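You operate a simulated robot arm through the tools that you are given. There is no shell and no other tool. Be economical: measure what you need, move in short steps, check, and stop when the job is done.

The job below is to be done with a simulated two-armed robot. You get a single attempt, and the scene is never put back.

Task
Wipe the wet plaster off rock piece R352 and mop up the drips on the counter.
Fine: blue pad, down on the sink counter after; the clean piece goes in the yellow parts tray. Set down upright: blue pad.
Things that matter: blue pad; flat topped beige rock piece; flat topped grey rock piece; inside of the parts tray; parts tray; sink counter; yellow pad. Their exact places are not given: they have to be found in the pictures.

The check looks at the end state, three seconds after you hand in, the way a careful person would. Anything else that was tipped, shoved, dropped, spilled or broken makes it a failure.

Robot
Two 7-joint arms with two-finger parallel grippers on one trunk, on a base that drives. Base frame: it is fixed to the floor where the robot stands at the start and does not move with it; the origin is under the middle of the robot, x ahead of it, y to its left, z up. Lengths are in mm, angles in degrees, forces in N, time in s.
The left shoulder is at the start at [50, 187, 985], the right one opposite. With the tool pointing down near the work surface each hand reaches from about 100 to 640 mm from the robot's upright axis, wherever it stands, measured 20 degrees to its own side. Places, roughly: inside of the parts tray [1300, 300, 900]; parts tray [1250, 250, 1000]; sink counter [1200, 300, 900]; yellow pad [1500, 500, 1000]. Payload 3.43 kg a hand.
The tool frame of a hand sits at the grasp point between the pads (the TCP): z along the fingers, y along the line on which they close. The tips reach 30 mm beyond it. The gripper opens to 94 mm. The fingers are 28 mm wide and 10 mm thick; the gripper's body (50 by 96 mm) begins 55 mm behind the TCP.
Orientation is that of the tool frame in the base frame, as a unit quaternion [x, y, z, w]. With the fingers straight down and closing along the base's y, the tool's x points along the base's -x, its y along +y and its z along -z.

Tools
- The arms move only by the tool nudge_tool. It takes "left_motion", "right_motion" or both (then of equal length, played together; a hand with none holds still); each is a list that holds one entry, the list of rows, each a list of 7 numbers: the finger opening in m, from 0 to 0.094, then the shift along the tool's x, y, z in m, then the turn, a rotation vector about the tool's x, y, z in rad. In form: [[[gripper, tx, ty, tz, wx, wy, wz], ...]]. A call has 1 to 10 rows; each row shifts and turns the commanded pose from where the row before left it, along the tool's axes as they then stand. Rows are played at 5 a second. More than 50 mm and 8.6 degrees between two rows, or a gripper value outside its range, and nothing of the call is played. A pose out of reach is approached as far as the arm can. The call stops where the force on the tool passes 40 N (or 10 N more than at its start, if that is more) or the arm is blocked; 0.2 s more then pass. Each finger travels about 153 mm/s and halts on what it meets, pressing with about 33 N; the grip force reading is that of the motor and also rises with nothing between the fingers. The clock runs only during rows and for 0.2 s after the last one: add rows that do not move to give the fingers time. The reply holds the time, the measured pose of the TCP, the force on the tool along the base axes, the opening and the grip force, in the units named above and with some noise, with the torque about the TCP (base axes, N m) and any sound that the robot's microphone picked up.
- Cameras (640 x 400 px; columns grow to the right, rows downward): "scene" is now at [147.7, -0.5, 1206.5]; the picture's right is [-0.01, -1.00, 0.00], its down [0.04, -0.00, -1.00] and it looks along [1.00, -0.01, 0.04] (base axes); focal length 289 px, centre (320, 200). "left" rides on the left gripper at [76, -14, -102] in its tool frame; the picture's right is [0.18, 0.98, 0.00], its down [-0.75, 0.14, -0.64] and it looks along [-0.63, 0.12, 0.77] (tool axes); focal length 243 px, centre (320, 200). "right" rides on the right gripper at [76, 14, -102] in its tool frame; the picture's right is [-0.18, 0.98, 0.00], its down [-0.75, -0.14, -0.64] and it looks along [-0.63, -0.12, 0.77] (tool axes); focal length 243 px, centre (320, 200).
- get_image(camera): a new picture of that camera. The clock stands still meanwhile.
- raise_lower(by): slides the trunk up (or, below 0, down) by that many mm; the arms and the scene camera ride with it, the base frame stays. It gives what a move gives, with no picture.
- base_move(legs): drives the robot by 1 to 6 legs, each [ahead, left, turn to the left] in mm, mm and degrees, along the robot's own axes; the way and the turn of a leg run together, so that a leg with both is an arc; at most 1500 mm and 180 degrees a leg. The arms and the cameras ride along, it lands a little off, and it stops where it bumps. It gives what a move gives.
- pan_tilt(pan, tilt): turns the head with the scene camera to pan (to the left, within 80 degrees either way) and tilt (down, from -29 to 69), counted from straight ahead of the robot. It gives what a move gives.
- pixel_to_xyz(camera, pixels): there is no depth. For up to 12 entries [column, row, z] of the newest picture of that camera ("zoom" is the newest enlarged one), the place [x, y] in the base frame at which the ray of that pixel passes the height z, good to about 2 mm. The clock stands still meanwhile.
- zoom(camera, box): a new picture of the part [left, top, right, bottom] of that camera's present view, enlarged. The clock stands still meanwhile.
- sign_off(): hands the job in; it is judged then, once.

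Work in short steps. Measure before you move; look again where a grasp or a placing could have gone wrong, and mend it. You have 80 turns and 62 pictures in all, those below and enlarged ones among them. Open the grippers and draw the arms clear of the work before you hand the job in, unless the task says otherwise; then end with one line.

The tools are called after "Emit:" as name(argument=value, ...) on one line, values as JSON. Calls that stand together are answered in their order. nudge_tool: Moves the arms, as the interface text tells. Its arguments: {"type":"object","properties":{"left_motion":{"type":"array","items":{"type":"array","items":{"type":"array","items":{"type":"number"}}}},"right_motion":{"type":"array","items":{"type":"array","items":{"type":"array","items":{"type":"number"}}}}},"required":[]} The other tools are called the same way: raise_lower (by) slides the trunk up or down; base_move (legs) drives the base; pan_tilt (pan, tilt) turns the head that bears the scene camera; get_image (camera) takes a picture; pixel_to_xyz (camera, pixels) gives the place at which the rays of pixels pass given heights; zoom (camera, box) takes an enlarged picture of a part of a camera's view; sign_off () hands the job in.

At the start:

```text
clock: 0.0
left_eef_pos: [360.9, 180.4, 1197.8]
left_tcp_rot: [0.0, 1.0, -0.001, 0.0]
left_force: [0.4, -0.6, 0.4]
left_ft_torque: [0.01, 0.0, 0.0]
left_width: 94.0
left_finger_force: 0.0
right_eef_pos: [384.3, -120.5, 1134.9]
right_tcp_rot: [0.0, 1.0, 0.0, 0.0]
right_force: [-0.2, 1.0, -0.1]
right_ft_torque: [-0.01, 0.0, -0.01]
right_width: 94.1
right_finger_force: 0.1
trunk travel left (down, up): [-200.0, 232.0]
robot x, y, heading: [3.5, 1.1, 0.0]
head pan, tilt: [-0.4, -2.4]
```

scene: 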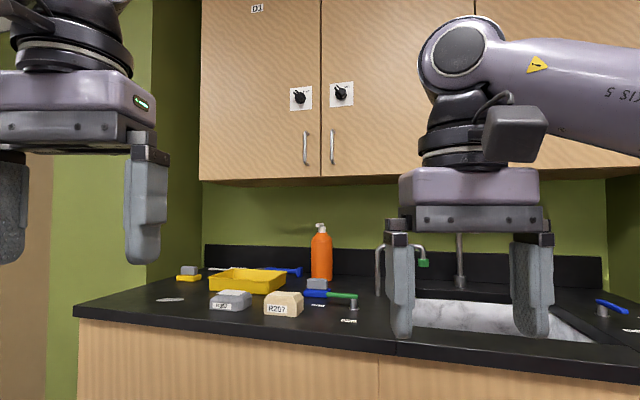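
right: 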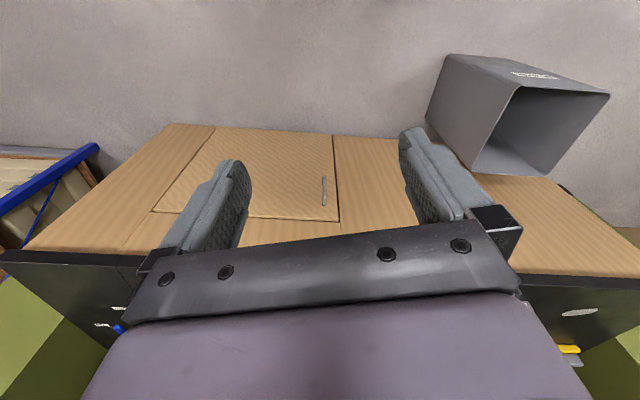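
left: 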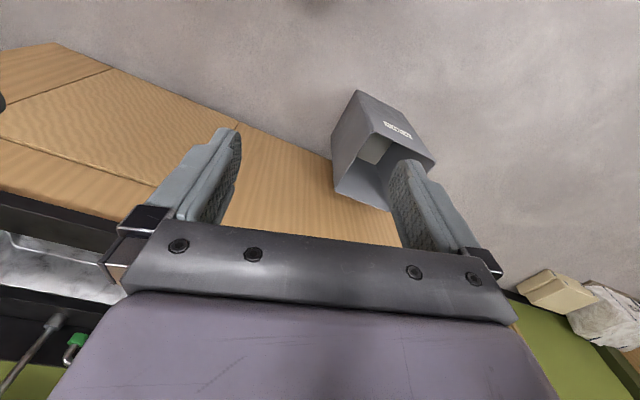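

The scene shows two rock pieces near (230,300) and (283,303), a tray at (248,281), a yellow pad at (188,275) and a blue/grey one near (317,287). I'll enlarge this area to read the labels.

Emit:
zoom(camera="scene", box=[140, 220, 380, 370])

Emit:
zoom(camera="scene", box=[200, 260, 360, 360])

```text
2.67 times, centred on (260, 295) of scene
```

zoom: 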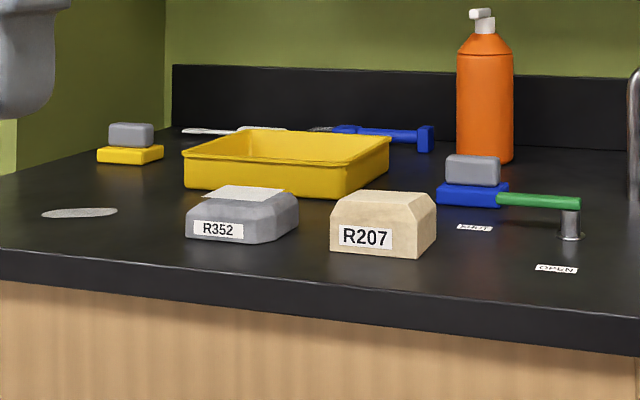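

```text
4.00 times, centred on (280, 310) of scene
```

zoom: 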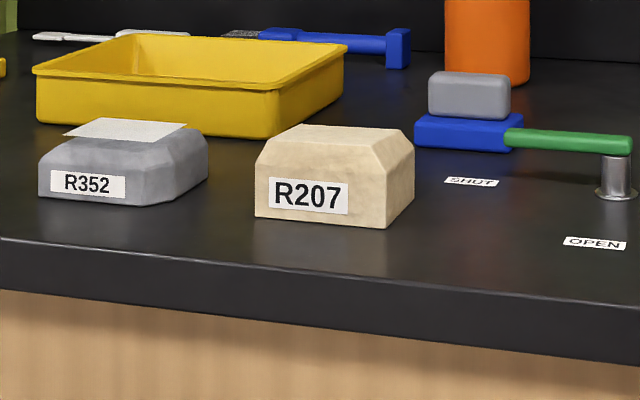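

R352 is the grey piece, with plaster on its flat top, and a drip lies at about (170,299) in the scene view. The blue pad has a grey grip and sits close to the green lever of a valve. I'll get rough places at z = 900.

Emit:
pixel_to_xyz(camera="scene", pixels=[[77, 304, 900], [320, 332, 900], [230, 310, 900], [283, 316, 900], [317, 297, 900], [170, 299, 900], [248, 293, 900], [353, 309, 900], [188, 280, 900], [400, 355, 900]])

```text
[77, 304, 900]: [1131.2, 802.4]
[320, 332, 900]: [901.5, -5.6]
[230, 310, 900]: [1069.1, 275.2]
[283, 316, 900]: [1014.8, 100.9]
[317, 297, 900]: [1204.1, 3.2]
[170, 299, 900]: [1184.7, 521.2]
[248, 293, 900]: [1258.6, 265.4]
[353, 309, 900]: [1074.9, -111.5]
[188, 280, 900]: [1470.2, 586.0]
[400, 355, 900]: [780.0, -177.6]
```

I'll tilt the head down for a better view of the counter and its front edge.

Emit:
pixel_to_xyz(camera="scene", pixels=[[140, 314, 900], [260, 329, 900], [380, 343, 900]])

Emit:
pan_tilt(pan=10, tilt=30)

Emit:
get_image(camera="scene")

```text
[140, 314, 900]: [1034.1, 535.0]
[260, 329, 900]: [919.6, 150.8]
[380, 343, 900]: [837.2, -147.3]
```

```text
clock: 1.0
left_eef_pos: [361.8, 180.2, 1199.4]
left_tcp_rot: [-0.001, 1.0, -0.001, 0.0]
left_force: [0.1, -0.4, -0.9]
left_ft_torque: [0.0, 0.02, 0.01]
left_width: 93.8
left_finger_force: 0.0
right_eef_pos: [384.8, -121.2, 1135.2]
right_tcp_rot: [-0.001, 1.0, 0.001, 0.0]
right_force: [0.3, 0.1, -0.1]
right_ft_torque: [-0.01, 0.02, 0.0]
right_width: 93.7
right_finger_force: 0.1
trunk travel left (down, up): [-200.0, 232.0]
robot x, y, heading: [0.6, 2.8, 0.2]
head pan, tilt: [10.0, 30.0]
```

```text
56 pictures are left
```

scene: 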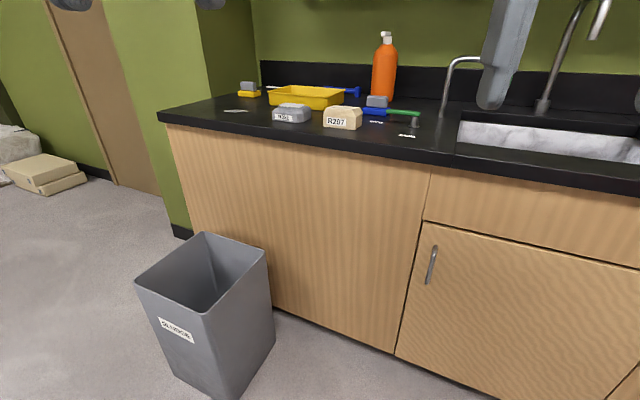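

A waste bin stands on the floor in front of the counter, with its bottom corners near (275,347) and (172,375), so I must not bump it. I'll locate it.

Emit:
pixel_to_xyz(camera="scene", pixels=[[275, 347, 0], [172, 376, 0], [394, 354, 0], [265, 252, 400], [204, 232, 400], [137, 283, 400], [206, 314, 400], [182, 240, 0], [206, 314, 300], [310, 325, 0]])

Emit:
zoom(camera="scene", box=[210, 60, 450, 160])

```text
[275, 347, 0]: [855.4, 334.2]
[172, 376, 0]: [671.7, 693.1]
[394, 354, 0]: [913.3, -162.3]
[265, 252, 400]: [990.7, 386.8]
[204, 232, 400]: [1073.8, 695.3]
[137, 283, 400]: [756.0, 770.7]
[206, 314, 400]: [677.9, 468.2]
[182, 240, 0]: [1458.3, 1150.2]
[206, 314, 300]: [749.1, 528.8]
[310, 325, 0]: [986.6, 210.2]
```

```text
2.67 times, centred on (330, 110) of scene
```

zoom: 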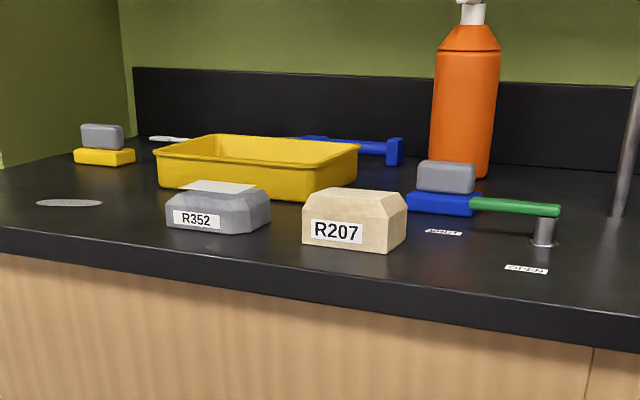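

The bin occupies the floor left of where I want to stand, right in front of R352. To learn the size of my own base, I'll look straight down.

Emit:
pan_tilt(pan=0, tilt=69)

Emit:
get_image(camera="scene")

```text
clock: 2.0
left_eef_pos: [361.2, 179.8, 1198.5]
left_tcp_rot: [0.0, 1.0, -0.002, 0.0]
left_force: [0.4, 0.8, 0.1]
left_ft_torque: [0.02, 0.01, -0.01]
left_width: 94.0
left_finger_force: 0.0
right_eef_pos: [385.7, -121.5, 1135.6]
right_tcp_rot: [0.001, 1.0, 0.0, 0.0]
right_force: [-0.1, 0.5, 0.5]
right_ft_torque: [-0.03, 0.03, -0.04]
right_width: 94.0
right_finger_force: 0.0
trunk travel left (down, up): [-200.0, 232.0]
robot x, y, heading: [3.3, -0.4, -0.2]
head pan, tilt: [0.0, 68.8]
```

```text
54 pictures are left
```

scene: 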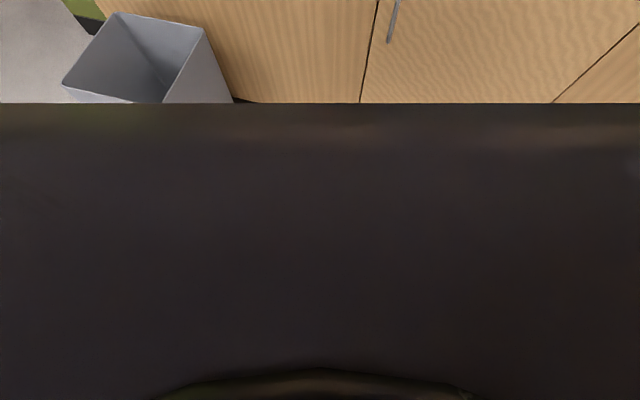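

The torso hides the base in that view. I'll tilt the right hand back so its camera looks down and toward my base.

Emit:
nudge_tool(right_motion=[[[0.094, 0, 0, 0, 0, 0.149, 0], [0.094, 0, 0, 0, 0, 0.149, 0], [0.094, 0, 0, 0, 0, 0.149, 0], [0.094, 0, 0, 0, 0, 0.149, 0], [0.094, 0, 0, 0, 0, 0.149, 0], [0.094, 0, 0, 0, 0, 0.149, 0], [0.094, 0, 0, 0, 0, 0.149, 0]]])

Emit:
get_image(camera="right")

```text
clock: 3.6
left_eef_pos: [360.6, 179.3, 1197.8]
left_tcp_rot: [0.0, 1.0, -0.001, 0.0]
left_force: [0.0, 0.7, 0.6]
left_ft_torque: [0.01, -0.04, 0.0]
left_width: 94.0
left_finger_force: 0.0
right_eef_pos: [329.2, -146.6, 1021.4]
right_tcp_rot: [0.001, 0.903, 0.001, -0.43]
right_force: [-1.4, 0.8, 0.9]
right_ft_torque: [0.03, 0.02, 0.02]
right_width: 93.9
right_finger_force: 0.1
right hand out of reach, approached as far as the arm can: row 3, 4, 5, 6, 7
trunk travel left (down, up): [-200.0, 232.0]
robot x, y, heading: [-2.1, 3.0, 0.2]
head pan, tilt: [0.0, 68.8]
```

```text
53 pictures are left
```

right: 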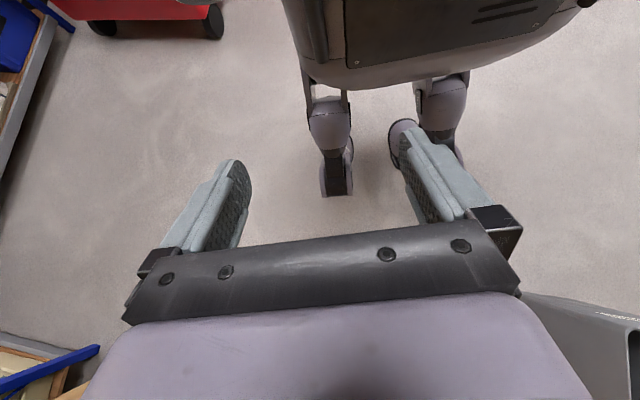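

The base shows wheeled legs near (336,195) and (440,150). I'll measure how far ahead and to the side they reach.

Emit:
pixel_to_xyz(camera="right", pixels=[[336, 196, 0], [322, 190, 0], [354, 190, 0], [462, 165, 0], [390, 165, 0], [350, 90, 300], [300, 75, 300], [350, 90, 500], [425, 80, 500], [300, 70, 500], [530, 40, 500]])

```text
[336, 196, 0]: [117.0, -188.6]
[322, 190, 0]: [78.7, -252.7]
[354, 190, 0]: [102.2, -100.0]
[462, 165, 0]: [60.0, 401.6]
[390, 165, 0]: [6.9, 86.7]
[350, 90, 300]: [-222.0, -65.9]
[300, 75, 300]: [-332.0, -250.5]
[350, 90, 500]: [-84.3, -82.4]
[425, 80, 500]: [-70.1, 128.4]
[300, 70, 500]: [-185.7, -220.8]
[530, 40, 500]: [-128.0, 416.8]
```

The base's front reaches only about 120 mm ahead, with wheels about ±200 to 250 mm to the sides. I'll bring the right hand back to its first pose and lift it a little, before driving to the counter.

Emit:
nudge_tool(right_motion=[[[0.094, 0, 0, 0, 0, -0.149, 0], [0.094, 0, 0, 0, 0, -0.149, 0], [0.094, 0, 0, 0, 0, -0.149, 0], [0.094, 0, 0, 0, 0, -0.149, 0], [0.094, 0, 0, 0, 0, -0.149, 0], [0.094, 0, 0, 0, 0, -0.149, 0], [0.094, 0, 0, 0, 0, -0.149, 0], [0.094, 0.03, 0, -0.04, 0, 0, 0], [0.094, 0.03, 0, -0.04, 0, 0, 0]]])

Emit:
base_move(legs=[[0, 0, -16], [350, 230, 0]])

Emit:
pan_tilt(pan=15, tilt=32)

Emit:
get_image(camera="scene")

```text
clock: 5.5
left_eef_pos: [362.4, 181.0, 1197.8]
left_tcp_rot: [-0.001, 1.0, 0.0, 0.0]
left_force: [-0.1, 0.0, -0.8]
left_ft_torque: [0.0, 0.03, -0.01]
left_width: 94.2
left_finger_force: 0.1
right_eef_pos: [291.1, -152.2, 1065.1]
right_tcp_rot: [0.015, 0.997, -0.003, 0.075]
right_force: [9.2, 1.2, 1.3]
right_ft_torque: [-0.09, 1.15, -0.4]
right_width: 94.0
right_finger_force: 0.0
trunk travel left (down, up): [-200.0, 232.0]
robot x, y, heading: [-2.9, 1.4, 0.3]
head pan, tilt: [0.0, 68.8]
stopped in row 9 (right hand): the force on the tool passed its limit at 121 N (the readings are from after the stop); the commanded pose is now the measured one
```

```text
clock: 9.1
left_eef_pos: [794.9, 198.5, 1198.3]
left_tcp_rot: [0.139, 0.99, -0.001, 0.001]
left_force: [-0.2, 0.3, 0.3]
left_ft_torque: [0.01, 0.0, 0.01]
left_width: 94.1
left_finger_force: 0.2
right_eef_pos: [634.6, -101.4, 1065.2]
right_tcp_rot: [0.15, 0.986, -0.014, 0.075]
right_force: [16.2, -12.2, 3.8]
right_ft_torque: [1.47, 1.93, 0.34]
right_width: 94.0
right_finger_force: 0.0
trunk travel left (down, up): [-200.0, 232.0]
robot x, y, heading: [397.7, 124.3, -16.2]
head pan, tilt: [0.0, 68.8]
```

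```text
clock: 10.1
left_eef_pos: [794.2, 197.3, 1198.6]
left_tcp_rot: [0.139, 0.99, -0.001, -0.001]
left_force: [-0.2, 0.1, 0.1]
left_ft_torque: [0.03, 0.03, 0.0]
left_width: 93.6
left_finger_force: 0.0
right_eef_pos: [639.3, -103.4, 1069.7]
right_tcp_rot: [0.163, 0.984, -0.005, 0.07]
right_force: [69.5, -26.5, 59.0]
right_ft_torque: [6.42, 12.81, -1.79]
right_width: 94.0
right_finger_force: 0.1
trunk travel left (down, up): [-200.0, 232.0]
robot x, y, heading: [400.7, 125.2, -16.0]
head pan, tilt: [15.0, 32.0]
```

```text
52 pictures are left
```

scene: 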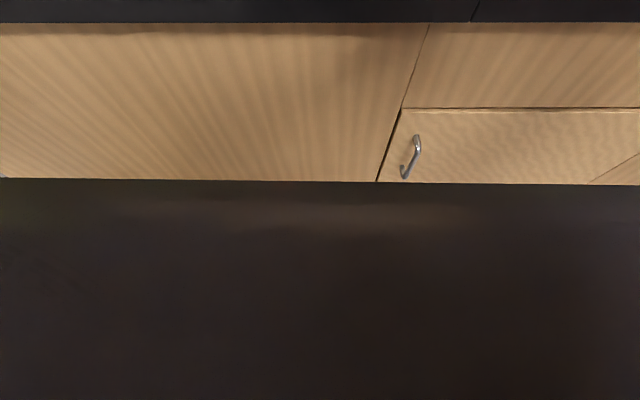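

The right hand is pressing against something, probably my own torso (69 N), after the awkward return. I'll ease it forward by 150 mm over free space.

Emit:
nudge_tool(right_motion=[[[0.094, -0.03, 0, 0, 0, 0, 0], [0.094, -0.04, 0, 0, 0, 0, 0], [0.094, -0.04, 0, 0, 0, 0, 0], [0.094, -0.03, 0, 0, 0, 0, 0], [0.094, 0, 0, 0, 0, 0, 0]]])

Emit:
get_image(camera="scene")

Emit:
pixel_to_xyz(camera="scene", pixels=[[320, 200, 0], [320, 200, 500]])

```text
clock: 11.3
left_eef_pos: [793.7, 197.6, 1198.0]
left_tcp_rot: [0.138, 0.99, -0.001, 0.0]
left_force: [0.3, 0.7, 0.1]
left_ft_torque: [-0.02, 0.01, -0.01]
left_width: 94.0
left_finger_force: 0.1
right_eef_pos: [769.5, -144.6, 1088.3]
right_tcp_rot: [0.151, 0.986, -0.014, 0.074]
right_force: [0.6, -0.5, -0.2]
right_ft_torque: [0.01, -0.01, -0.02]
right_width: 94.3
right_finger_force: 0.2
trunk travel left (down, up): [-200.0, 232.0]
robot x, y, heading: [398.4, 124.1, -15.8]
head pan, tilt: [15.0, 32.0]
```

```text
51 pictures are left
```

scene: 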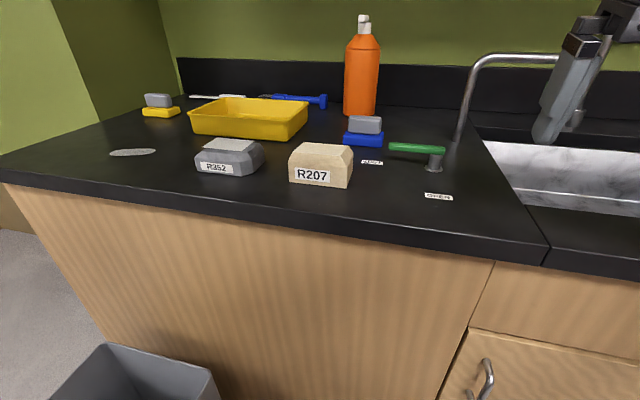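

```text
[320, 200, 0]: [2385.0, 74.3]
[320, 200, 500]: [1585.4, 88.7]
```

The force is gone and the view is good now. I'll enlarge the work area for measuring.

Emit:
zoom(camera="scene", box=[90, 70, 410, 210])

Emit:
pixel_to_xyz(camera="scene", pixels=[[347, 188, 880], [347, 188, 900], [347, 188, 920], [384, 146, 900], [343, 142, 900], [108, 153, 900], [155, 150, 900], [255, 139, 900], [192, 132, 900], [440, 171, 900], [390, 148, 940], [95, 210, 900]])

```text
2.00 times, centred on (250, 140) of scene
```

zoom: 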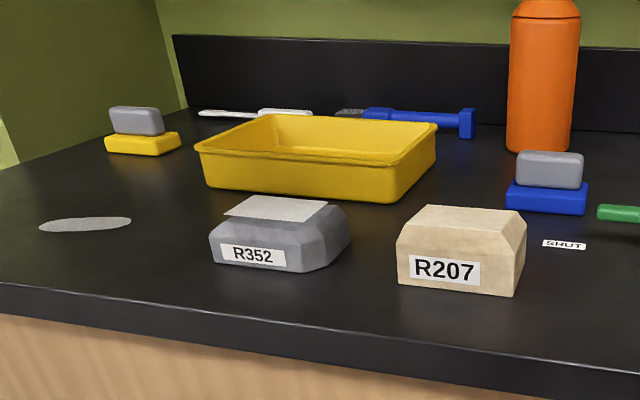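

```text
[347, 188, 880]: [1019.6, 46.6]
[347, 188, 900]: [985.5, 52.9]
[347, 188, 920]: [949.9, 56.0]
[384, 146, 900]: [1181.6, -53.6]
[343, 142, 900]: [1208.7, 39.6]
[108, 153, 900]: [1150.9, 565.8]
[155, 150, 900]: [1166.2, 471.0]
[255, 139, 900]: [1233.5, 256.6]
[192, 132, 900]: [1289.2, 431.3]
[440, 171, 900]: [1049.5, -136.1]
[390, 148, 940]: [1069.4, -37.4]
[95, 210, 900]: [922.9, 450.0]
```

The counter seems to be at about z ≈ 905 to 910. I'll lift the right hand, level it and move it aside to the right, then drive 280 mm closer.

Emit:
nudge_tool(right_motion=[[[0.094, 0, 0, -0.04, 0, 0.075, 0], [0.094, 0, 0, -0.04, 0, 0.075, 0], [0.094, 0.02, -0.03, -0.04, 0, 0, 0], [0.094, 0.02, -0.03, -0.03, 0, 0, 0], [0.094, 0, 0, 0, 0, 0, 0]]])

Emit:
base_move(legs=[[270, 15, 0]])

Emit:
pan_tilt(pan=20, tilt=42)

Emit:
get_image(camera="scene")

```text
refused: row 3 steps farther than a row can; nothing moved
```

```text
clock: 12.9
left_eef_pos: [957.7, 159.0, 1196.0]
left_tcp_rot: [0.134, 0.991, 0.001, -0.002]
left_force: [0.8, -0.3, 1.0]
left_ft_torque: [0.02, 0.03, -0.01]
left_width: 93.9
left_finger_force: 0.0
right_eef_pos: [932.7, -183.9, 1085.3]
right_tcp_rot: [0.148, 0.986, -0.014, 0.071]
right_force: [0.6, -0.8, 0.3]
right_ft_torque: [-0.01, 0.02, 0.04]
right_width: 93.8
right_finger_force: 0.0
trunk travel left (down, up): [-200.0, 232.0]
robot x, y, heading: [558.4, 85.1, -15.5]
head pan, tilt: [15.0, 32.0]
stopped in leg 1: the robot was blocked; the commanded pose is now the measured one
```

```text
clock: 13.6
left_eef_pos: [957.6, 159.9, 1195.7]
left_tcp_rot: [0.133, 0.991, 0.001, -0.003]
left_force: [-0.2, -0.4, 0.3]
left_ft_torque: [-0.01, -0.03, 0.0]
left_width: 94.1
left_finger_force: 0.1
right_eef_pos: [932.4, -182.9, 1085.1]
right_tcp_rot: [0.149, 0.986, -0.015, 0.073]
right_force: [0.1, 0.0, 0.4]
right_ft_torque: [-0.01, 0.0, 0.0]
right_width: 94.3
right_finger_force: 0.0
trunk travel left (down, up): [-200.0, 232.0]
robot x, y, heading: [558.1, 83.6, -15.6]
head pan, tilt: [20.0, 42.0]
```

```text
49 pictures are left
```

scene: 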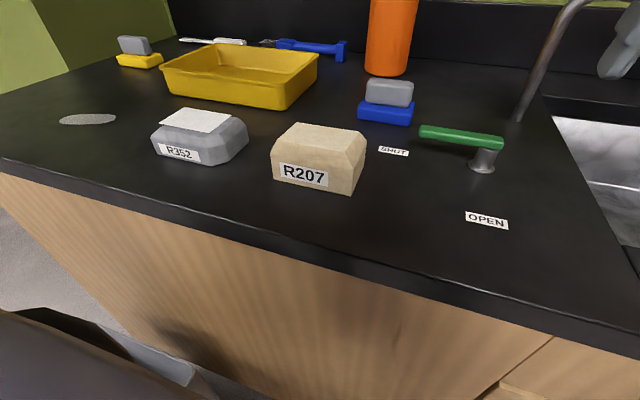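

The base was blocked at about 330 mm from the counter edge. I need to know whether it met the cabinet or the bin, so I'll enlarge the lower left and use the left hand's camera too.

Emit:
pan_tilt(pan=45, tilt=60)

Emit:
get_image(camera="scene")

Emit:
get_image(camera="left")

```text
clock: 14.5
left_eef_pos: [957.9, 158.7, 1196.0]
left_tcp_rot: [0.134, 0.991, 0.0, -0.002]
left_force: [-0.5, 0.0, 0.6]
left_ft_torque: [0.02, 0.01, 0.0]
left_width: 94.0
left_finger_force: 0.1
right_eef_pos: [932.8, -182.9, 1084.8]
right_tcp_rot: [0.149, 0.986, -0.014, 0.072]
right_force: [-1.3, 1.1, -0.2]
right_ft_torque: [0.01, -0.02, -0.02]
right_width: 94.1
right_finger_force: 0.1
trunk travel left (down, up): [-200.0, 232.0]
robot x, y, heading: [559.9, 83.9, -15.7]
head pan, tilt: [45.0, 60.0]
```

```text
48 pictures are left
```

scene: 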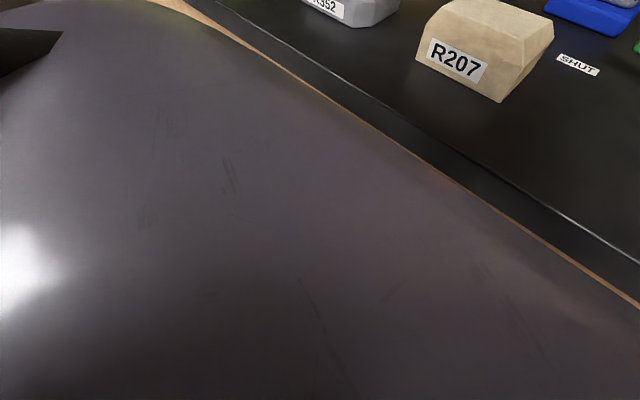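

```text
47 pictures are left
```

left: 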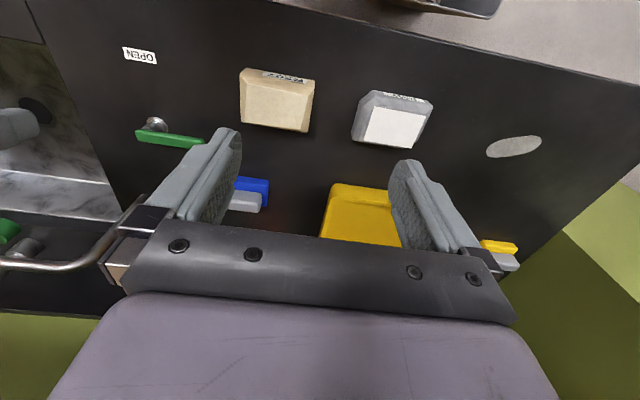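

The left camera gives a good top view: R352 near (395,125), drip (514,147), R207 (277,100), pads, and the bin's rim near (440,10). I'll measure from this camera.

Emit:
pixel_to_xyz(camera="left", pixels=[[395, 5, 510], [490, 18, 510], [500, 5, 510], [313, 76, 910], [352, 138, 910], [432, 104, 910], [416, 149, 910], [488, 152, 910], [541, 142, 910], [514, 158, 910], [515, 136, 910], [149, 126, 930]])

Emit:
zoom(camera="left", box=[220, 40, 580, 265])

```text
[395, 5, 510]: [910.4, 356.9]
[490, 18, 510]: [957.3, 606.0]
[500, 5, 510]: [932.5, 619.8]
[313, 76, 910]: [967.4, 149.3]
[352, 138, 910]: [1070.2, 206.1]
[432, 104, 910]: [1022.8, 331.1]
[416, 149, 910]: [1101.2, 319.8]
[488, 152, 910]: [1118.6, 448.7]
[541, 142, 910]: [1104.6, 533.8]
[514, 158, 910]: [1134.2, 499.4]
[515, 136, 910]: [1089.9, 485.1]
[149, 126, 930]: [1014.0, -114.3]
```

```text
1.78 times, centred on (400, 152) of left
```

zoom: 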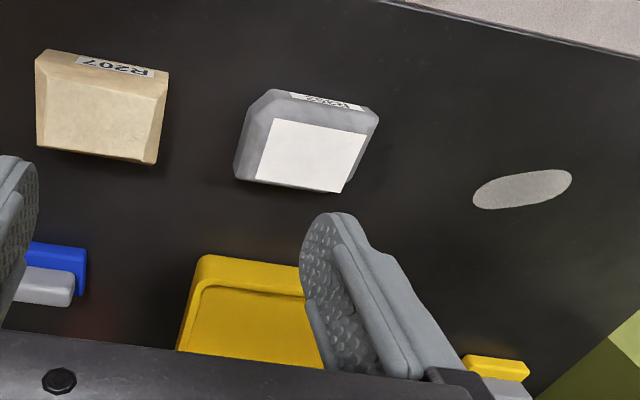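

I'll measure the counter's front edge and objects more finely using the enlarged left view.

Emit:
pixel_to_xyz(camera="zoom", pixels=[[400, 0, 910], [630, 57, 910], [265, 122, 960], [368, 136, 960], [343, 192, 960], [256, 180, 960], [240, 178, 910], [345, 186, 910], [378, 118, 930], [205, 258, 960], [180, 345, 960], [75, 272, 930]])

Emit:
pan_tilt(pan=20, tilt=42)

Emit:
zoom(camera="scene", box=[110, 20, 430, 220])

Emit:
pixel_to_xyz(camera="scene", pixels=[[30, 160, 910], [400, 287, 910], [350, 192, 910], [163, 161, 910], [206, 164, 910], [60, 120, 910], [116, 120, 910], [88, 125, 910], [88, 115, 910], [283, 110, 910], [172, 92, 910]])

```text
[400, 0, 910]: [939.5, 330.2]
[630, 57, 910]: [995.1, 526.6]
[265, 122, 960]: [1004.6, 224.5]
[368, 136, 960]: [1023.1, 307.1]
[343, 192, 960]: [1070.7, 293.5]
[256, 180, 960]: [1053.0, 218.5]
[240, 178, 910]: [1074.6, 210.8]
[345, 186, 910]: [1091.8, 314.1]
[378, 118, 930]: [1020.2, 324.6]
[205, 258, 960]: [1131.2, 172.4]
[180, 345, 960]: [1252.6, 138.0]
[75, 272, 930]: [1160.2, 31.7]
```

```text
clock: 15.4
left_eef_pos: [958.5, 159.5, 1195.2]
left_tcp_rot: [0.133, 0.991, 0.001, -0.003]
left_force: [-0.4, -0.2, 0.9]
left_ft_torque: [-0.02, 0.02, 0.0]
left_width: 94.1
left_finger_force: 0.1
right_eef_pos: [932.3, -182.5, 1085.7]
right_tcp_rot: [0.148, 0.986, -0.014, 0.072]
right_force: [0.2, -0.1, -0.4]
right_ft_torque: [0.04, -0.02, 0.01]
right_width: 94.1
right_finger_force: 0.2
trunk travel left (down, up): [-200.0, 232.0]
robot x, y, heading: [557.3, 86.0, -15.7]
head pan, tilt: [20.0, 42.0]
```

```text
2.00 times, centred on (270, 120) of scene
```

zoom: 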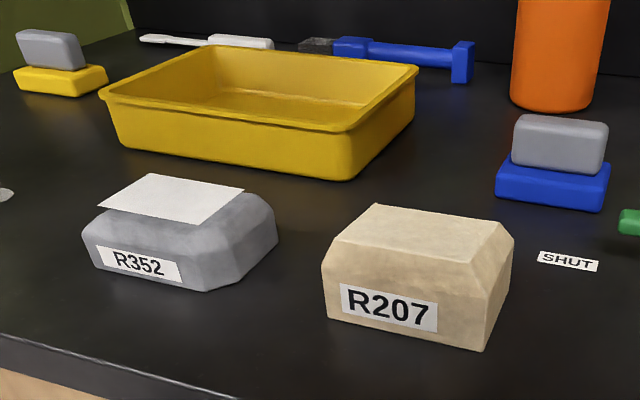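

```text
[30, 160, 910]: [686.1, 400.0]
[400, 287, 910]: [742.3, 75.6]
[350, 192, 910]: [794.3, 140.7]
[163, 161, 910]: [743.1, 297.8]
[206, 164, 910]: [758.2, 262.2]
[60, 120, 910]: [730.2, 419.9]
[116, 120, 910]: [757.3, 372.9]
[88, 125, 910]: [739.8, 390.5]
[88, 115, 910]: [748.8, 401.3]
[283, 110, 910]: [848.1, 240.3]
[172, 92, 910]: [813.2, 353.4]
```

The scene query used an older picture, so I'll redo it on the newest enlarged one.

Emit:
pixel_to_xyz(camera="zoom", pixels=[[482, 350, 910], [327, 316, 910], [98, 266, 910], [205, 290, 910], [343, 180, 910], [124, 151, 910], [496, 196, 910], [602, 212, 910], [345, 131, 960], [103, 97, 960], [417, 68, 960], [212, 47, 960]])

Emit:
pixel_to_xyz(camera="left", pixels=[[313, 76, 910], [242, 71, 910], [308, 131, 910], [270, 180, 910], [268, 207, 910]])

```text
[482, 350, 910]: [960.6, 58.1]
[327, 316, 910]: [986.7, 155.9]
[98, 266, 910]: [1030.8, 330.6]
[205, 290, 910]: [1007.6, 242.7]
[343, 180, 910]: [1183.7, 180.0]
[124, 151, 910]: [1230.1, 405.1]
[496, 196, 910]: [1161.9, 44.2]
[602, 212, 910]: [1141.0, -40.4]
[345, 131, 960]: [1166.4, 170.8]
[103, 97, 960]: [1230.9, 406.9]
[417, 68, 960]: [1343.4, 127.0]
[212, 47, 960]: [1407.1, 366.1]
```

```text
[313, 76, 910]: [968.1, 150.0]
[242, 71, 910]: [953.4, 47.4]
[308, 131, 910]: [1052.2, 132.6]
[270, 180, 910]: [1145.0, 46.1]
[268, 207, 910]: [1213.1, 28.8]
```

The two cameras disagree in a way that suggests a counter height nearer 925 to 930. I'll query both at those heights.

Emit:
pixel_to_xyz(camera="zoom", pixels=[[482, 350, 928], [327, 316, 928], [98, 266, 928], [205, 290, 928], [345, 131, 985], [103, 97, 985], [417, 68, 985], [212, 47, 985], [496, 196, 928], [602, 212, 928], [568, 261, 928], [190, 222, 970]])

Emit:
pixel_to_xyz(camera="left", pixels=[[313, 76, 928], [242, 71, 928], [335, 185, 985], [270, 180, 950], [365, 142, 970], [413, 148, 970], [427, 117, 970], [369, 109, 970], [514, 147, 928], [488, 152, 928], [541, 142, 928], [140, 56, 928]])

```text
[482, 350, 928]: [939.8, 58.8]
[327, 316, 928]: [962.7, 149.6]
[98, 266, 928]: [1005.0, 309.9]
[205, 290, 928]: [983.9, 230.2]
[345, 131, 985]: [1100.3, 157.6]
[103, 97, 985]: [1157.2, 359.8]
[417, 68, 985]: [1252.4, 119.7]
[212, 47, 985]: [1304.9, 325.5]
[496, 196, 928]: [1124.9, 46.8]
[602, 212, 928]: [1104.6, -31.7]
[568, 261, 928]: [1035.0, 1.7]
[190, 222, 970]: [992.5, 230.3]
```

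```text
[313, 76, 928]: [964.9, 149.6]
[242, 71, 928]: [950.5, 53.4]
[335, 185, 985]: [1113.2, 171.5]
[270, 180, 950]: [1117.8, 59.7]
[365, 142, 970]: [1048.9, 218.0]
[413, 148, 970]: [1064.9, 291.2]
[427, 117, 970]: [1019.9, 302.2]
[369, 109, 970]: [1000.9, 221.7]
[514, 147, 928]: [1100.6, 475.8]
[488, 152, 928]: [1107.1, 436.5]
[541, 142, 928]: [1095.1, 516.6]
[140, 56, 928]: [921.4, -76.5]
```

From these the counter is at z ≈ 925, the tray rim at ≈ 980, the tray centre near (1224,247), R352 near (1035,260) and the blue pad near (1130,0). I'll first lift and draw back the right hand, then shift the base 90 mm to the right so the left hand reaches the blue pad easily.

Emit:
nudge_tool(right_motion=[[[0.094, 0, 0, -0.04, 0, 0.075, 0], [0.094, 0, 0, -0.04, 0, 0.075, 0], [0.094, 0.02, -0.02, -0.03, 0, 0, 0], [0.094, 0.02, -0.02, -0.03, 0, 0, 0], [0.094, 0, 0, 0, 0, 0, 0]]])

Emit:
base_move(legs=[[-8, -90, 0]])

Emit:
nudge_tool(left_motion=[[[0.094, -0.03, -0.03, 0.02, 0, 0, 0], [0.094, -0.03, -0.03, 0.02, 0, 0, 0], [0.094, -0.03, 0, 0.03, 0, 0, 0], [0.094, -0.03, 0, 0.03, 0, 0, 0]]])

Emit:
get_image(camera="left")

```text
clock: 16.6
left_eef_pos: [957.6, 159.8, 1195.3]
left_tcp_rot: [0.134, 0.991, 0.001, -0.003]
left_force: [0.3, -0.3, 0.0]
left_ft_torque: [0.0, -0.03, 0.03]
left_width: 94.2
left_finger_force: 0.0
right_eef_pos: [870.1, -203.8, 1214.8]
right_tcp_rot: [0.149, 0.989, -0.002, 0.001]
right_force: [-0.5, 0.3, 0.0]
right_ft_torque: [0.02, 0.01, 0.02]
right_width: 93.8
right_finger_force: 0.0
right hand out of reach, approached as far as the arm can: row 4
trunk travel left (down, up): [-200.0, 232.0]
robot x, y, heading: [559.8, 83.1, -15.5]
head pan, tilt: [20.0, 42.0]
```

```text
clock: 18.0
left_eef_pos: [925.2, 76.1, 1196.2]
left_tcp_rot: [0.134, 0.991, 0.0, -0.003]
left_force: [-0.2, 0.5, 0.1]
left_ft_torque: [0.01, -0.03, -0.01]
left_width: 93.9
left_finger_force: 0.1
right_eef_pos: [840.1, -287.9, 1213.5]
right_tcp_rot: [0.149, 0.989, -0.003, -0.002]
right_force: [-0.2, -1.0, 0.2]
right_ft_torque: [0.01, -0.02, -0.01]
right_width: 94.0
right_finger_force: 0.0
trunk travel left (down, up): [-200.0, 232.0]
robot x, y, heading: [525.3, -3.2, -15.6]
head pan, tilt: [20.0, 42.0]
```

```text
clock: 19.0
left_eef_pos: [1026.5, -12.8, 1096.1]
left_tcp_rot: [0.134, 0.991, 0.001, -0.003]
left_force: [-0.2, 0.1, -0.5]
left_ft_torque: [-0.01, -0.02, 0.01]
left_width: 93.9
left_finger_force: 0.0
right_eef_pos: [840.2, -287.5, 1215.4]
right_tcp_rot: [0.15, 0.989, -0.002, 0.0]
right_force: [0.2, -0.4, -0.2]
right_ft_torque: [0.01, 0.0, 0.0]
right_width: 93.8
right_finger_force: 0.0
trunk travel left (down, up): [-200.0, 232.0]
robot x, y, heading: [523.3, 5.5, -15.6]
head pan, tilt: [20.0, 42.0]
```

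```text
44 pictures are left
```

left: 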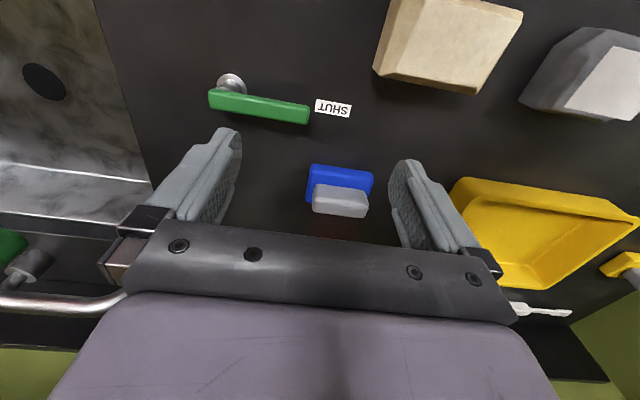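

The blue pad lies in view at about (340,190), with the handle's top facing up. I'll enlarge it to measure handle and pad edges.

Emit:
zoom(camera="left", box=[260, 140, 420, 240])

Emit:
pixel_to_xyz(camera="zoom", pixels=[[220, 180, 985], [425, 200, 985], [205, 278, 975], [430, 300, 975], [205, 100, 950], [450, 125, 950], [185, 240, 950], [205, 100, 925]])

Emit:
pixel_to_xyz(camera="left", pixels=[[310, 123, 960], [310, 106, 960], [210, 105, 960], [230, 82, 925]])

```text
4.00 times, centred on (340, 190) of left
```

zoom: 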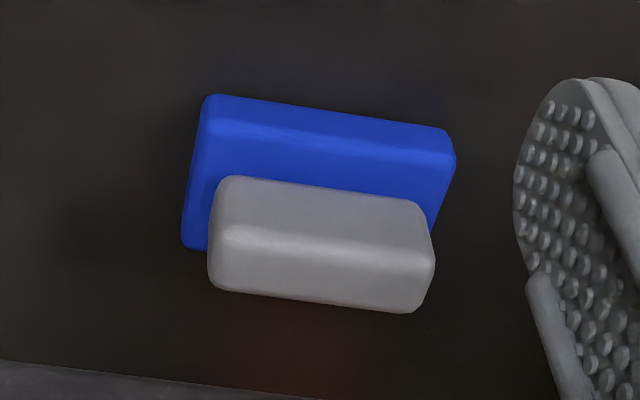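

```text
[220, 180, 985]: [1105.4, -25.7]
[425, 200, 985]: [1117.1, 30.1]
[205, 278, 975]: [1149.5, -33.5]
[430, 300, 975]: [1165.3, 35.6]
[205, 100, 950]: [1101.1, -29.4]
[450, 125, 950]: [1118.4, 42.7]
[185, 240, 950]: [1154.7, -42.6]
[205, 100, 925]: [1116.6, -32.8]
```

```text
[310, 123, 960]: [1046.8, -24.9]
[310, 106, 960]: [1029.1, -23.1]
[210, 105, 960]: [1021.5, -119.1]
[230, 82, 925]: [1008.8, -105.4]
```

I'll query the handle's front and back top edges at a likely top height of 985, plus a spread for sensitivity.

Emit:
pixel_to_xyz(camera="zoom", pixels=[[222, 230, 985], [428, 253, 985], [212, 285, 985], [420, 308, 985], [222, 230, 970], [212, 285, 970], [205, 98, 925], [452, 128, 925], [205, 128, 948], [450, 158, 948], [222, 178, 948], [420, 200, 948]])

Emit:
zoom(camera="scene", box=[330, 20, 570, 170])

```text
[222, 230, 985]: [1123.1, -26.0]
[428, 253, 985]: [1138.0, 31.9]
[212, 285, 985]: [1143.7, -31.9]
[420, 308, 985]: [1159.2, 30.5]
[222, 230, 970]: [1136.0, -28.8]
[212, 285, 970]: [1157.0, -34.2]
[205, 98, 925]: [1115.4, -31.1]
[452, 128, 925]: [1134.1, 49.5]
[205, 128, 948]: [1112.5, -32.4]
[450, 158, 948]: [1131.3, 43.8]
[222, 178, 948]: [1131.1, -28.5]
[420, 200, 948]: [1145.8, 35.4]
```

```text
2.67 times, centred on (450, 95) of scene
```

zoom: 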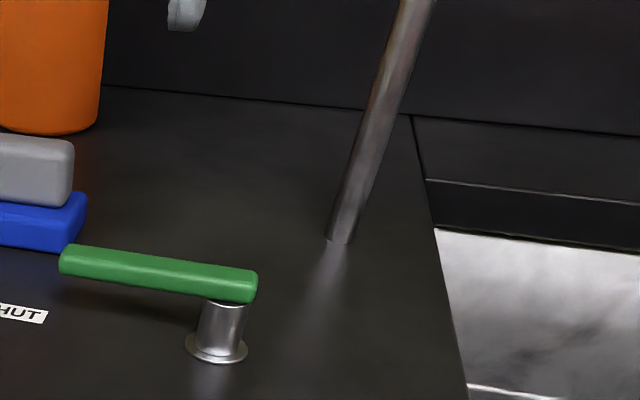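

The handle top comes out at z ≈ 976, with its centre near (1149,1), 64 long and 22 thick; the pad's top is at ≈ 948. I'll check the bottle's nearness before descending.

Emit:
pixel_to_xyz(camera="zoom", pixels=[[50, 135, 925], [100, 125, 925], [62, 255, 960], [255, 290, 960], [215, 360, 925], [85, 250, 925], [72, 140, 976]])

Emit:
nudge_tool(left_motion=[[[0.094, -0.04, 0.02, 0.01, 0, 0, 0], [0.094, -0.04, 0.0255, 0.01, 0, 0, 0], [0.094, -0.029, 0, 0.02, 0, 0, 0], [0.094, 0, 0, 0, 0, 0, 0]]])

Emit:
get_image(camera="scene")

```text
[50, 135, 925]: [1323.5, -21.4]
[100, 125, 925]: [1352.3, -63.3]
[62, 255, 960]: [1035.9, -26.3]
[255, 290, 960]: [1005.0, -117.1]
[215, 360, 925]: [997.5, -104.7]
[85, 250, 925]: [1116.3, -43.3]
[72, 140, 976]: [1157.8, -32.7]
```

```text
clock: 20.0
left_eef_pos: [1111.4, -0.5, 1059.4]
left_tcp_rot: [0.134, 0.991, 0.001, -0.002]
left_force: [0.1, -0.5, 0.0]
left_ft_torque: [-0.03, 0.03, 0.05]
left_width: 94.1
left_finger_force: 0.0
left hand out of reach, approached as far as the arm can: row 2, 3
right_eef_pos: [839.9, -287.3, 1214.4]
right_tcp_rot: [0.15, 0.989, -0.002, 0.0]
right_force: [-0.1, 0.1, -0.3]
right_ft_torque: [0.02, 0.02, 0.02]
right_width: 93.9
right_finger_force: 0.0
trunk travel left (down, up): [-200.0, 232.0]
robot x, y, heading: [523.4, 1.3, -15.6]
head pan, tilt: [20.0, 42.0]
```

```text
41 pictures are left
```

scene: 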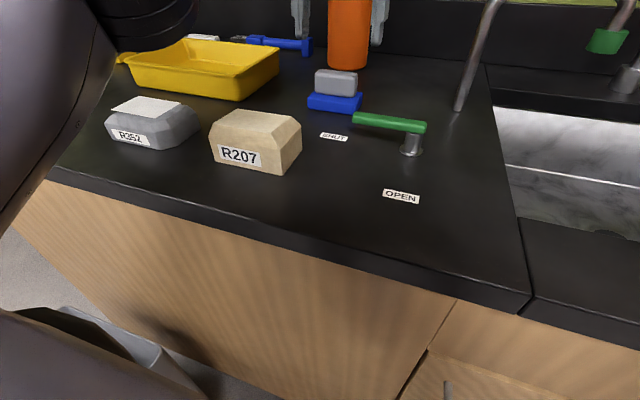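

The left hand stops at x ≈ 1111, short by about 40 mm. The bottle is well behind. I'll try driving 40 mm forward here, where the bin is farther off to the left.

Emit:
base_move(legs=[[40, 0, 0]])

```text
clock: 20.9
left_eef_pos: [1118.4, -2.6, 1059.4]
left_tcp_rot: [0.133, 0.991, -0.001, -0.002]
left_force: [0.6, 0.0, 0.0]
left_ft_torque: [0.04, 0.04, 0.01]
left_width: 94.0
left_finger_force: 0.1
right_eef_pos: [849.2, -289.0, 1213.6]
right_tcp_rot: [0.149, 0.989, -0.002, -0.001]
right_force: [-0.4, 1.2, 0.4]
right_ft_torque: [0.05, 0.02, 0.01]
right_width: 94.2
right_finger_force: 0.0
trunk travel left (down, up): [-200.0, 232.0]
robot x, y, heading: [535.0, 3.2, -15.4]
head pan, tilt: [20.0, 42.0]
stopped in leg 1: the robot was blocked; the commanded pose is now the measured one
```

It was blocked at the same distance, so the cabinet is the stop and not the bin. I'll raise the trunk 120 mm to bring the shoulder level with the wrist and gain reach.

Emit:
raise_lower(by=120)

Emit:
nudge_tool(left_motion=[[[0.094, 0, 0, 0.04, 0, 0, 0], [0.094, 0, 0, 0.04, 0, 0, 0], [0.094, 0, 0, 0.04, 0, 0, 0], [0.094, -0.028, 0.012, 0, 0, 0, 0], [0.094, 0, 0, 0, 0, 0, 0]]])

Emit:
get_image(camera="left")

```text
clock: 22.4
left_eef_pos: [1119.5, -4.2, 1178.8]
left_tcp_rot: [0.134, 0.991, 0.001, -0.004]
left_force: [0.2, -0.2, -0.1]
left_ft_torque: [0.02, 0.01, -0.01]
left_width: 93.9
left_finger_force: 0.1
right_eef_pos: [849.0, -290.6, 1332.7]
right_tcp_rot: [0.15, 0.989, -0.002, -0.001]
right_force: [-0.4, 0.2, -0.2]
right_ft_torque: [-0.01, 0.01, -0.02]
right_width: 94.1
right_finger_force: 0.0
trunk travel left (down, up): [-320.0, 112.0]
robot x, y, heading: [536.8, -5.2, -15.5]
head pan, tilt: [20.0, 42.0]
```

```text
clock: 23.6
left_eef_pos: [1147.1, 3.2, 1059.1]
left_tcp_rot: [0.134, 0.991, 0.001, -0.004]
left_force: [0.3, 0.3, 0.5]
left_ft_torque: [0.01, 0.03, 0.0]
left_width: 94.1
left_finger_force: 0.0
right_eef_pos: [849.2, -290.0, 1333.7]
right_tcp_rot: [0.149, 0.989, -0.002, -0.001]
right_force: [0.7, -1.1, -0.2]
right_ft_torque: [-0.03, 0.01, 0.0]
right_width: 94.0
right_finger_force: 0.1
trunk travel left (down, up): [-320.0, 112.0]
robot x, y, heading: [535.5, -4.1, -15.8]
head pan, tilt: [20.0, 42.0]
```

```text
40 pictures are left
```

left: 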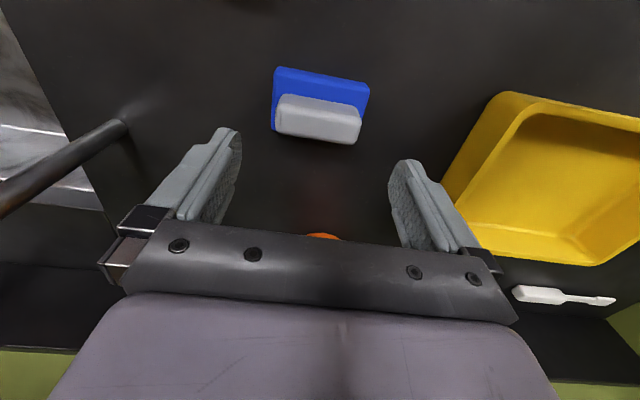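

The hand is at (1147,3), and the handle at (319,117) in the image lies almost exactly beneath the TCP. I'll verify by measuring its ends.

Emit:
zoom(camera="left", box=[240, 50, 400, 150])

Emit:
pixel_to_xyz(camera="left", pixels=[[276, 133, 976], [360, 143, 976], [279, 96, 976], [361, 108, 976]])

```text
4.00 times, centred on (320, 100) of left
```

zoom: 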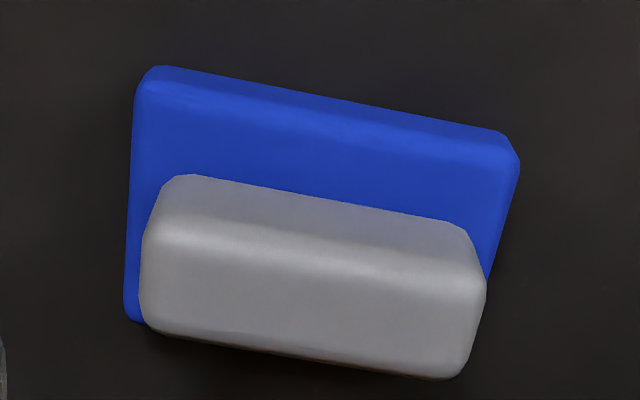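

```text
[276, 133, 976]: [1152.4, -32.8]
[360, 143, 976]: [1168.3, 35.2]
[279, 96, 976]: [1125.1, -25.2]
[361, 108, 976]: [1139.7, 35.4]
```

The handle centre is at about (1150,2), matching the hand. I'll descend 75 mm to z ≈ 984 and close the fingers.

Emit:
nudge_tool(left_motion=[[[0.094, -0.003, 0, 0.035, 0, 0, 0], [0.094, 0, 0, 0.03, 0, 0, 0], [0.094, 0, 0, 0.01, 0, 0, 0], [0.094, 0, 0, 0, 0, 0, 0], [0.05, 0, 0, 0, 0, 0, 0], [0.05, 0, 0, 0, 0, 0, 0], [0.05, 0, 0, 0, 0, 0, 0]]])

Emit:
get_image(camera="scene")

```text
clock: 25.2
left_eef_pos: [1150.8, 2.4, 985.9]
left_tcp_rot: [0.133, 0.991, 0.001, -0.003]
left_force: [-0.5, -0.1, 0.9]
left_ft_torque: [0.0, -0.01, 0.05]
left_width: 69.0
left_finger_force: 33.2
right_eef_pos: [848.0, -289.0, 1333.6]
right_tcp_rot: [0.15, 0.989, -0.002, -0.001]
right_force: [0.0, 0.5, -0.2]
right_ft_torque: [-0.03, -0.03, 0.02]
right_width: 94.0
right_finger_force: 0.0
trunk travel left (down, up): [-320.0, 112.0]
robot x, y, heading: [534.9, -1.4, -15.7]
head pan, tilt: [20.0, 42.0]
```

```text
38 pictures are left
```

scene: 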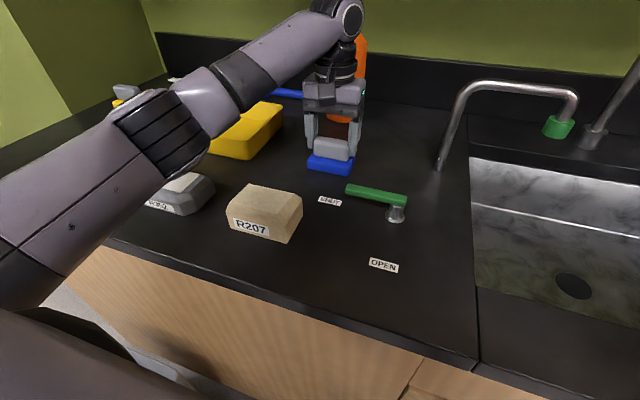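

The handle is gripped at 69 mm opening, and with the pad resting on the counter the TCP reads z ≈ 986, which is my counter reference. I'll lift 110 mm, draw back a little, and shift the base left 90 mm.

Emit:
nudge_tool(left_motion=[[[0.05, 0, 0, -0.03, 0, 0, 0], [0.05, 0, 0, -0.04, 0, 0, 0], [0.05, 0, 0, -0.04, 0, 0, 0], [0.05, 0.04, 0, 0, 0, 0, 0], [0.05, 0.04, 0, 0, 0, 0, 0]]])

Emit:
base_move(legs=[[-5, 90, 0]])

Emit:
get_image(camera="left")

```text
clock: 26.4
left_eef_pos: [1073.2, 21.2, 1095.1]
left_tcp_rot: [0.133, 0.991, 0.001, -0.004]
left_force: [0.0, -0.8, 0.4]
left_ft_torque: [0.02, -0.01, 0.0]
left_width: 50.1
left_finger_force: 0.1
right_eef_pos: [848.4, -289.5, 1334.1]
right_tcp_rot: [0.149, 0.989, -0.003, -0.001]
right_force: [-1.3, 0.2, -0.5]
right_ft_torque: [-0.02, -0.01, 0.01]
right_width: 94.3
right_finger_force: 0.0
trunk travel left (down, up): [-320.0, 112.0]
robot x, y, heading: [529.9, -2.5, -15.7]
head pan, tilt: [20.0, 42.0]
```

```text
clock: 27.9
left_eef_pos: [1093.1, 108.9, 1094.6]
left_tcp_rot: [0.133, 0.991, 0.001, -0.004]
left_force: [0.9, 1.0, 0.3]
left_ft_torque: [0.0, -0.01, 0.0]
left_width: 50.0
left_finger_force: 0.0
right_eef_pos: [867.2, -202.3, 1333.5]
right_tcp_rot: [0.15, 0.989, -0.003, -0.002]
right_force: [0.2, 0.1, -1.0]
right_ft_torque: [0.05, -0.02, -0.01]
right_width: 94.0
right_finger_force: 0.0
trunk travel left (down, up): [-320.0, 112.0]
robot x, y, heading: [553.2, 88.2, -15.7]
head pan, tilt: [20.0, 42.0]
```

```text
37 pictures are left
```

left: 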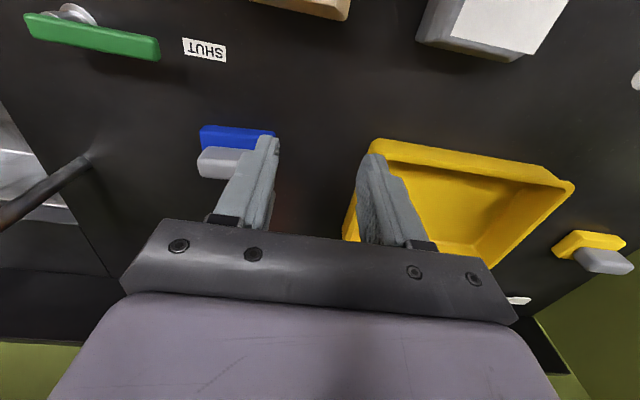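

The fingers slipped off the handle's rounded ends (width is now 50 mm) and the pad stayed upright in place. I'll go back, turn the hand 90° and grip across the handle's 22 mm thickness on its broad flat faces.

Emit:
base_move(legs=[[3, -90, 0]])

Emit:
nudge_tool(left_motion=[[[0.07, 0, 0, 0, 0, 0, -0.145], [0.094, 0, 0, 0, 0, 0, -0.145], [0.094, 0, 0, 0, 0, 0, -0.145], [0.094, 0, 0, 0, 0, 0, -0.145], [0.094, 0, 0, 0, 0, 0, -0.145], [0.094, 0, 0, 0, 0, 0, -0.145], [0.094, 0, 0, 0, 0, 0, -0.145], [0.094, 0, 0, 0, 0, 0, -0.145], [0.094, 0, 0, 0, 0, 0, -0.145]]])

```text
clock: 29.3
left_eef_pos: [1071.9, 20.1, 1095.5]
left_tcp_rot: [0.134, 0.991, 0.002, -0.004]
left_force: [0.3, 0.1, -0.5]
left_ft_torque: [-0.01, 0.03, 0.0]
left_width: 50.3
left_finger_force: 0.0
right_eef_pos: [846.4, -290.8, 1332.6]
right_tcp_rot: [0.149, 0.989, -0.002, -0.001]
right_force: [0.4, -0.8, 0.3]
right_ft_torque: [-0.02, 0.0, -0.01]
right_width: 94.0
right_finger_force: 0.0
trunk travel left (down, up): [-320.0, 112.0]
robot x, y, heading: [536.2, -1.9, -15.8]
head pan, tilt: [20.0, 42.0]
```

```text
clock: 31.3
left_eef_pos: [1071.6, 21.0, 1094.3]
left_tcp_rot: [-0.497, 0.868, 0.003, -0.003]
left_force: [-1.1, 0.1, -0.5]
left_ft_torque: [-0.02, 0.0, 0.03]
left_width: 94.0
left_finger_force: 0.0
right_eef_pos: [845.5, -290.5, 1333.4]
right_tcp_rot: [0.149, 0.989, -0.002, -0.002]
right_force: [0.1, -0.3, -0.3]
right_ft_torque: [-0.02, 0.0, -0.03]
right_width: 93.9
right_finger_force: 0.0
trunk travel left (down, up): [-320.0, 112.0]
robot x, y, heading: [533.8, -0.7, -15.7]
head pan, tilt: [20.0, 42.0]
```

The hand is turned 75° so far. I'll turn it the last 17° to match the handle, and move 80 mm over the pad.

Emit:
nudge_tool(left_motion=[[[0.094, 0, 0, 0, 0, 0, -0.149], [0.094, 0, 0, 0, 0, 0, -0.149], [0.094, 0, -0.04, 0, 0, 0, 0], [0.094, 0, -0.04, 0, 0, 0, 0], [0.094, 0, 0, 0.03, 0, 0, 0], [0.094, 0, 0, 0, 0, 0, 0]]])

Emit:
get_image(camera="left")

```text
clock: 32.7
left_eef_pos: [1149.5, 1.1, 1063.1]
left_tcp_rot: [-0.618, 0.786, 0.003, -0.001]
left_force: [-0.2, -0.4, 0.4]
left_ft_torque: [-0.01, 0.0, 0.03]
left_width: 93.9
left_finger_force: 0.1
right_eef_pos: [846.3, -291.5, 1333.8]
right_tcp_rot: [0.149, 0.989, -0.002, -0.001]
right_force: [0.1, 0.2, -0.1]
right_ft_torque: [0.01, 0.01, -0.01]
right_width: 94.3
right_finger_force: 0.1
trunk travel left (down, up): [-320.0, 112.0]
robot x, y, heading: [534.2, -1.5, -15.7]
head pan, tilt: [20.0, 42.0]
```

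```text
36 pictures are left
```

left: 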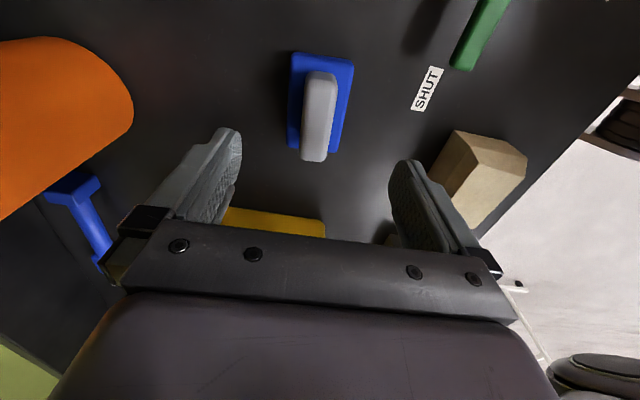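

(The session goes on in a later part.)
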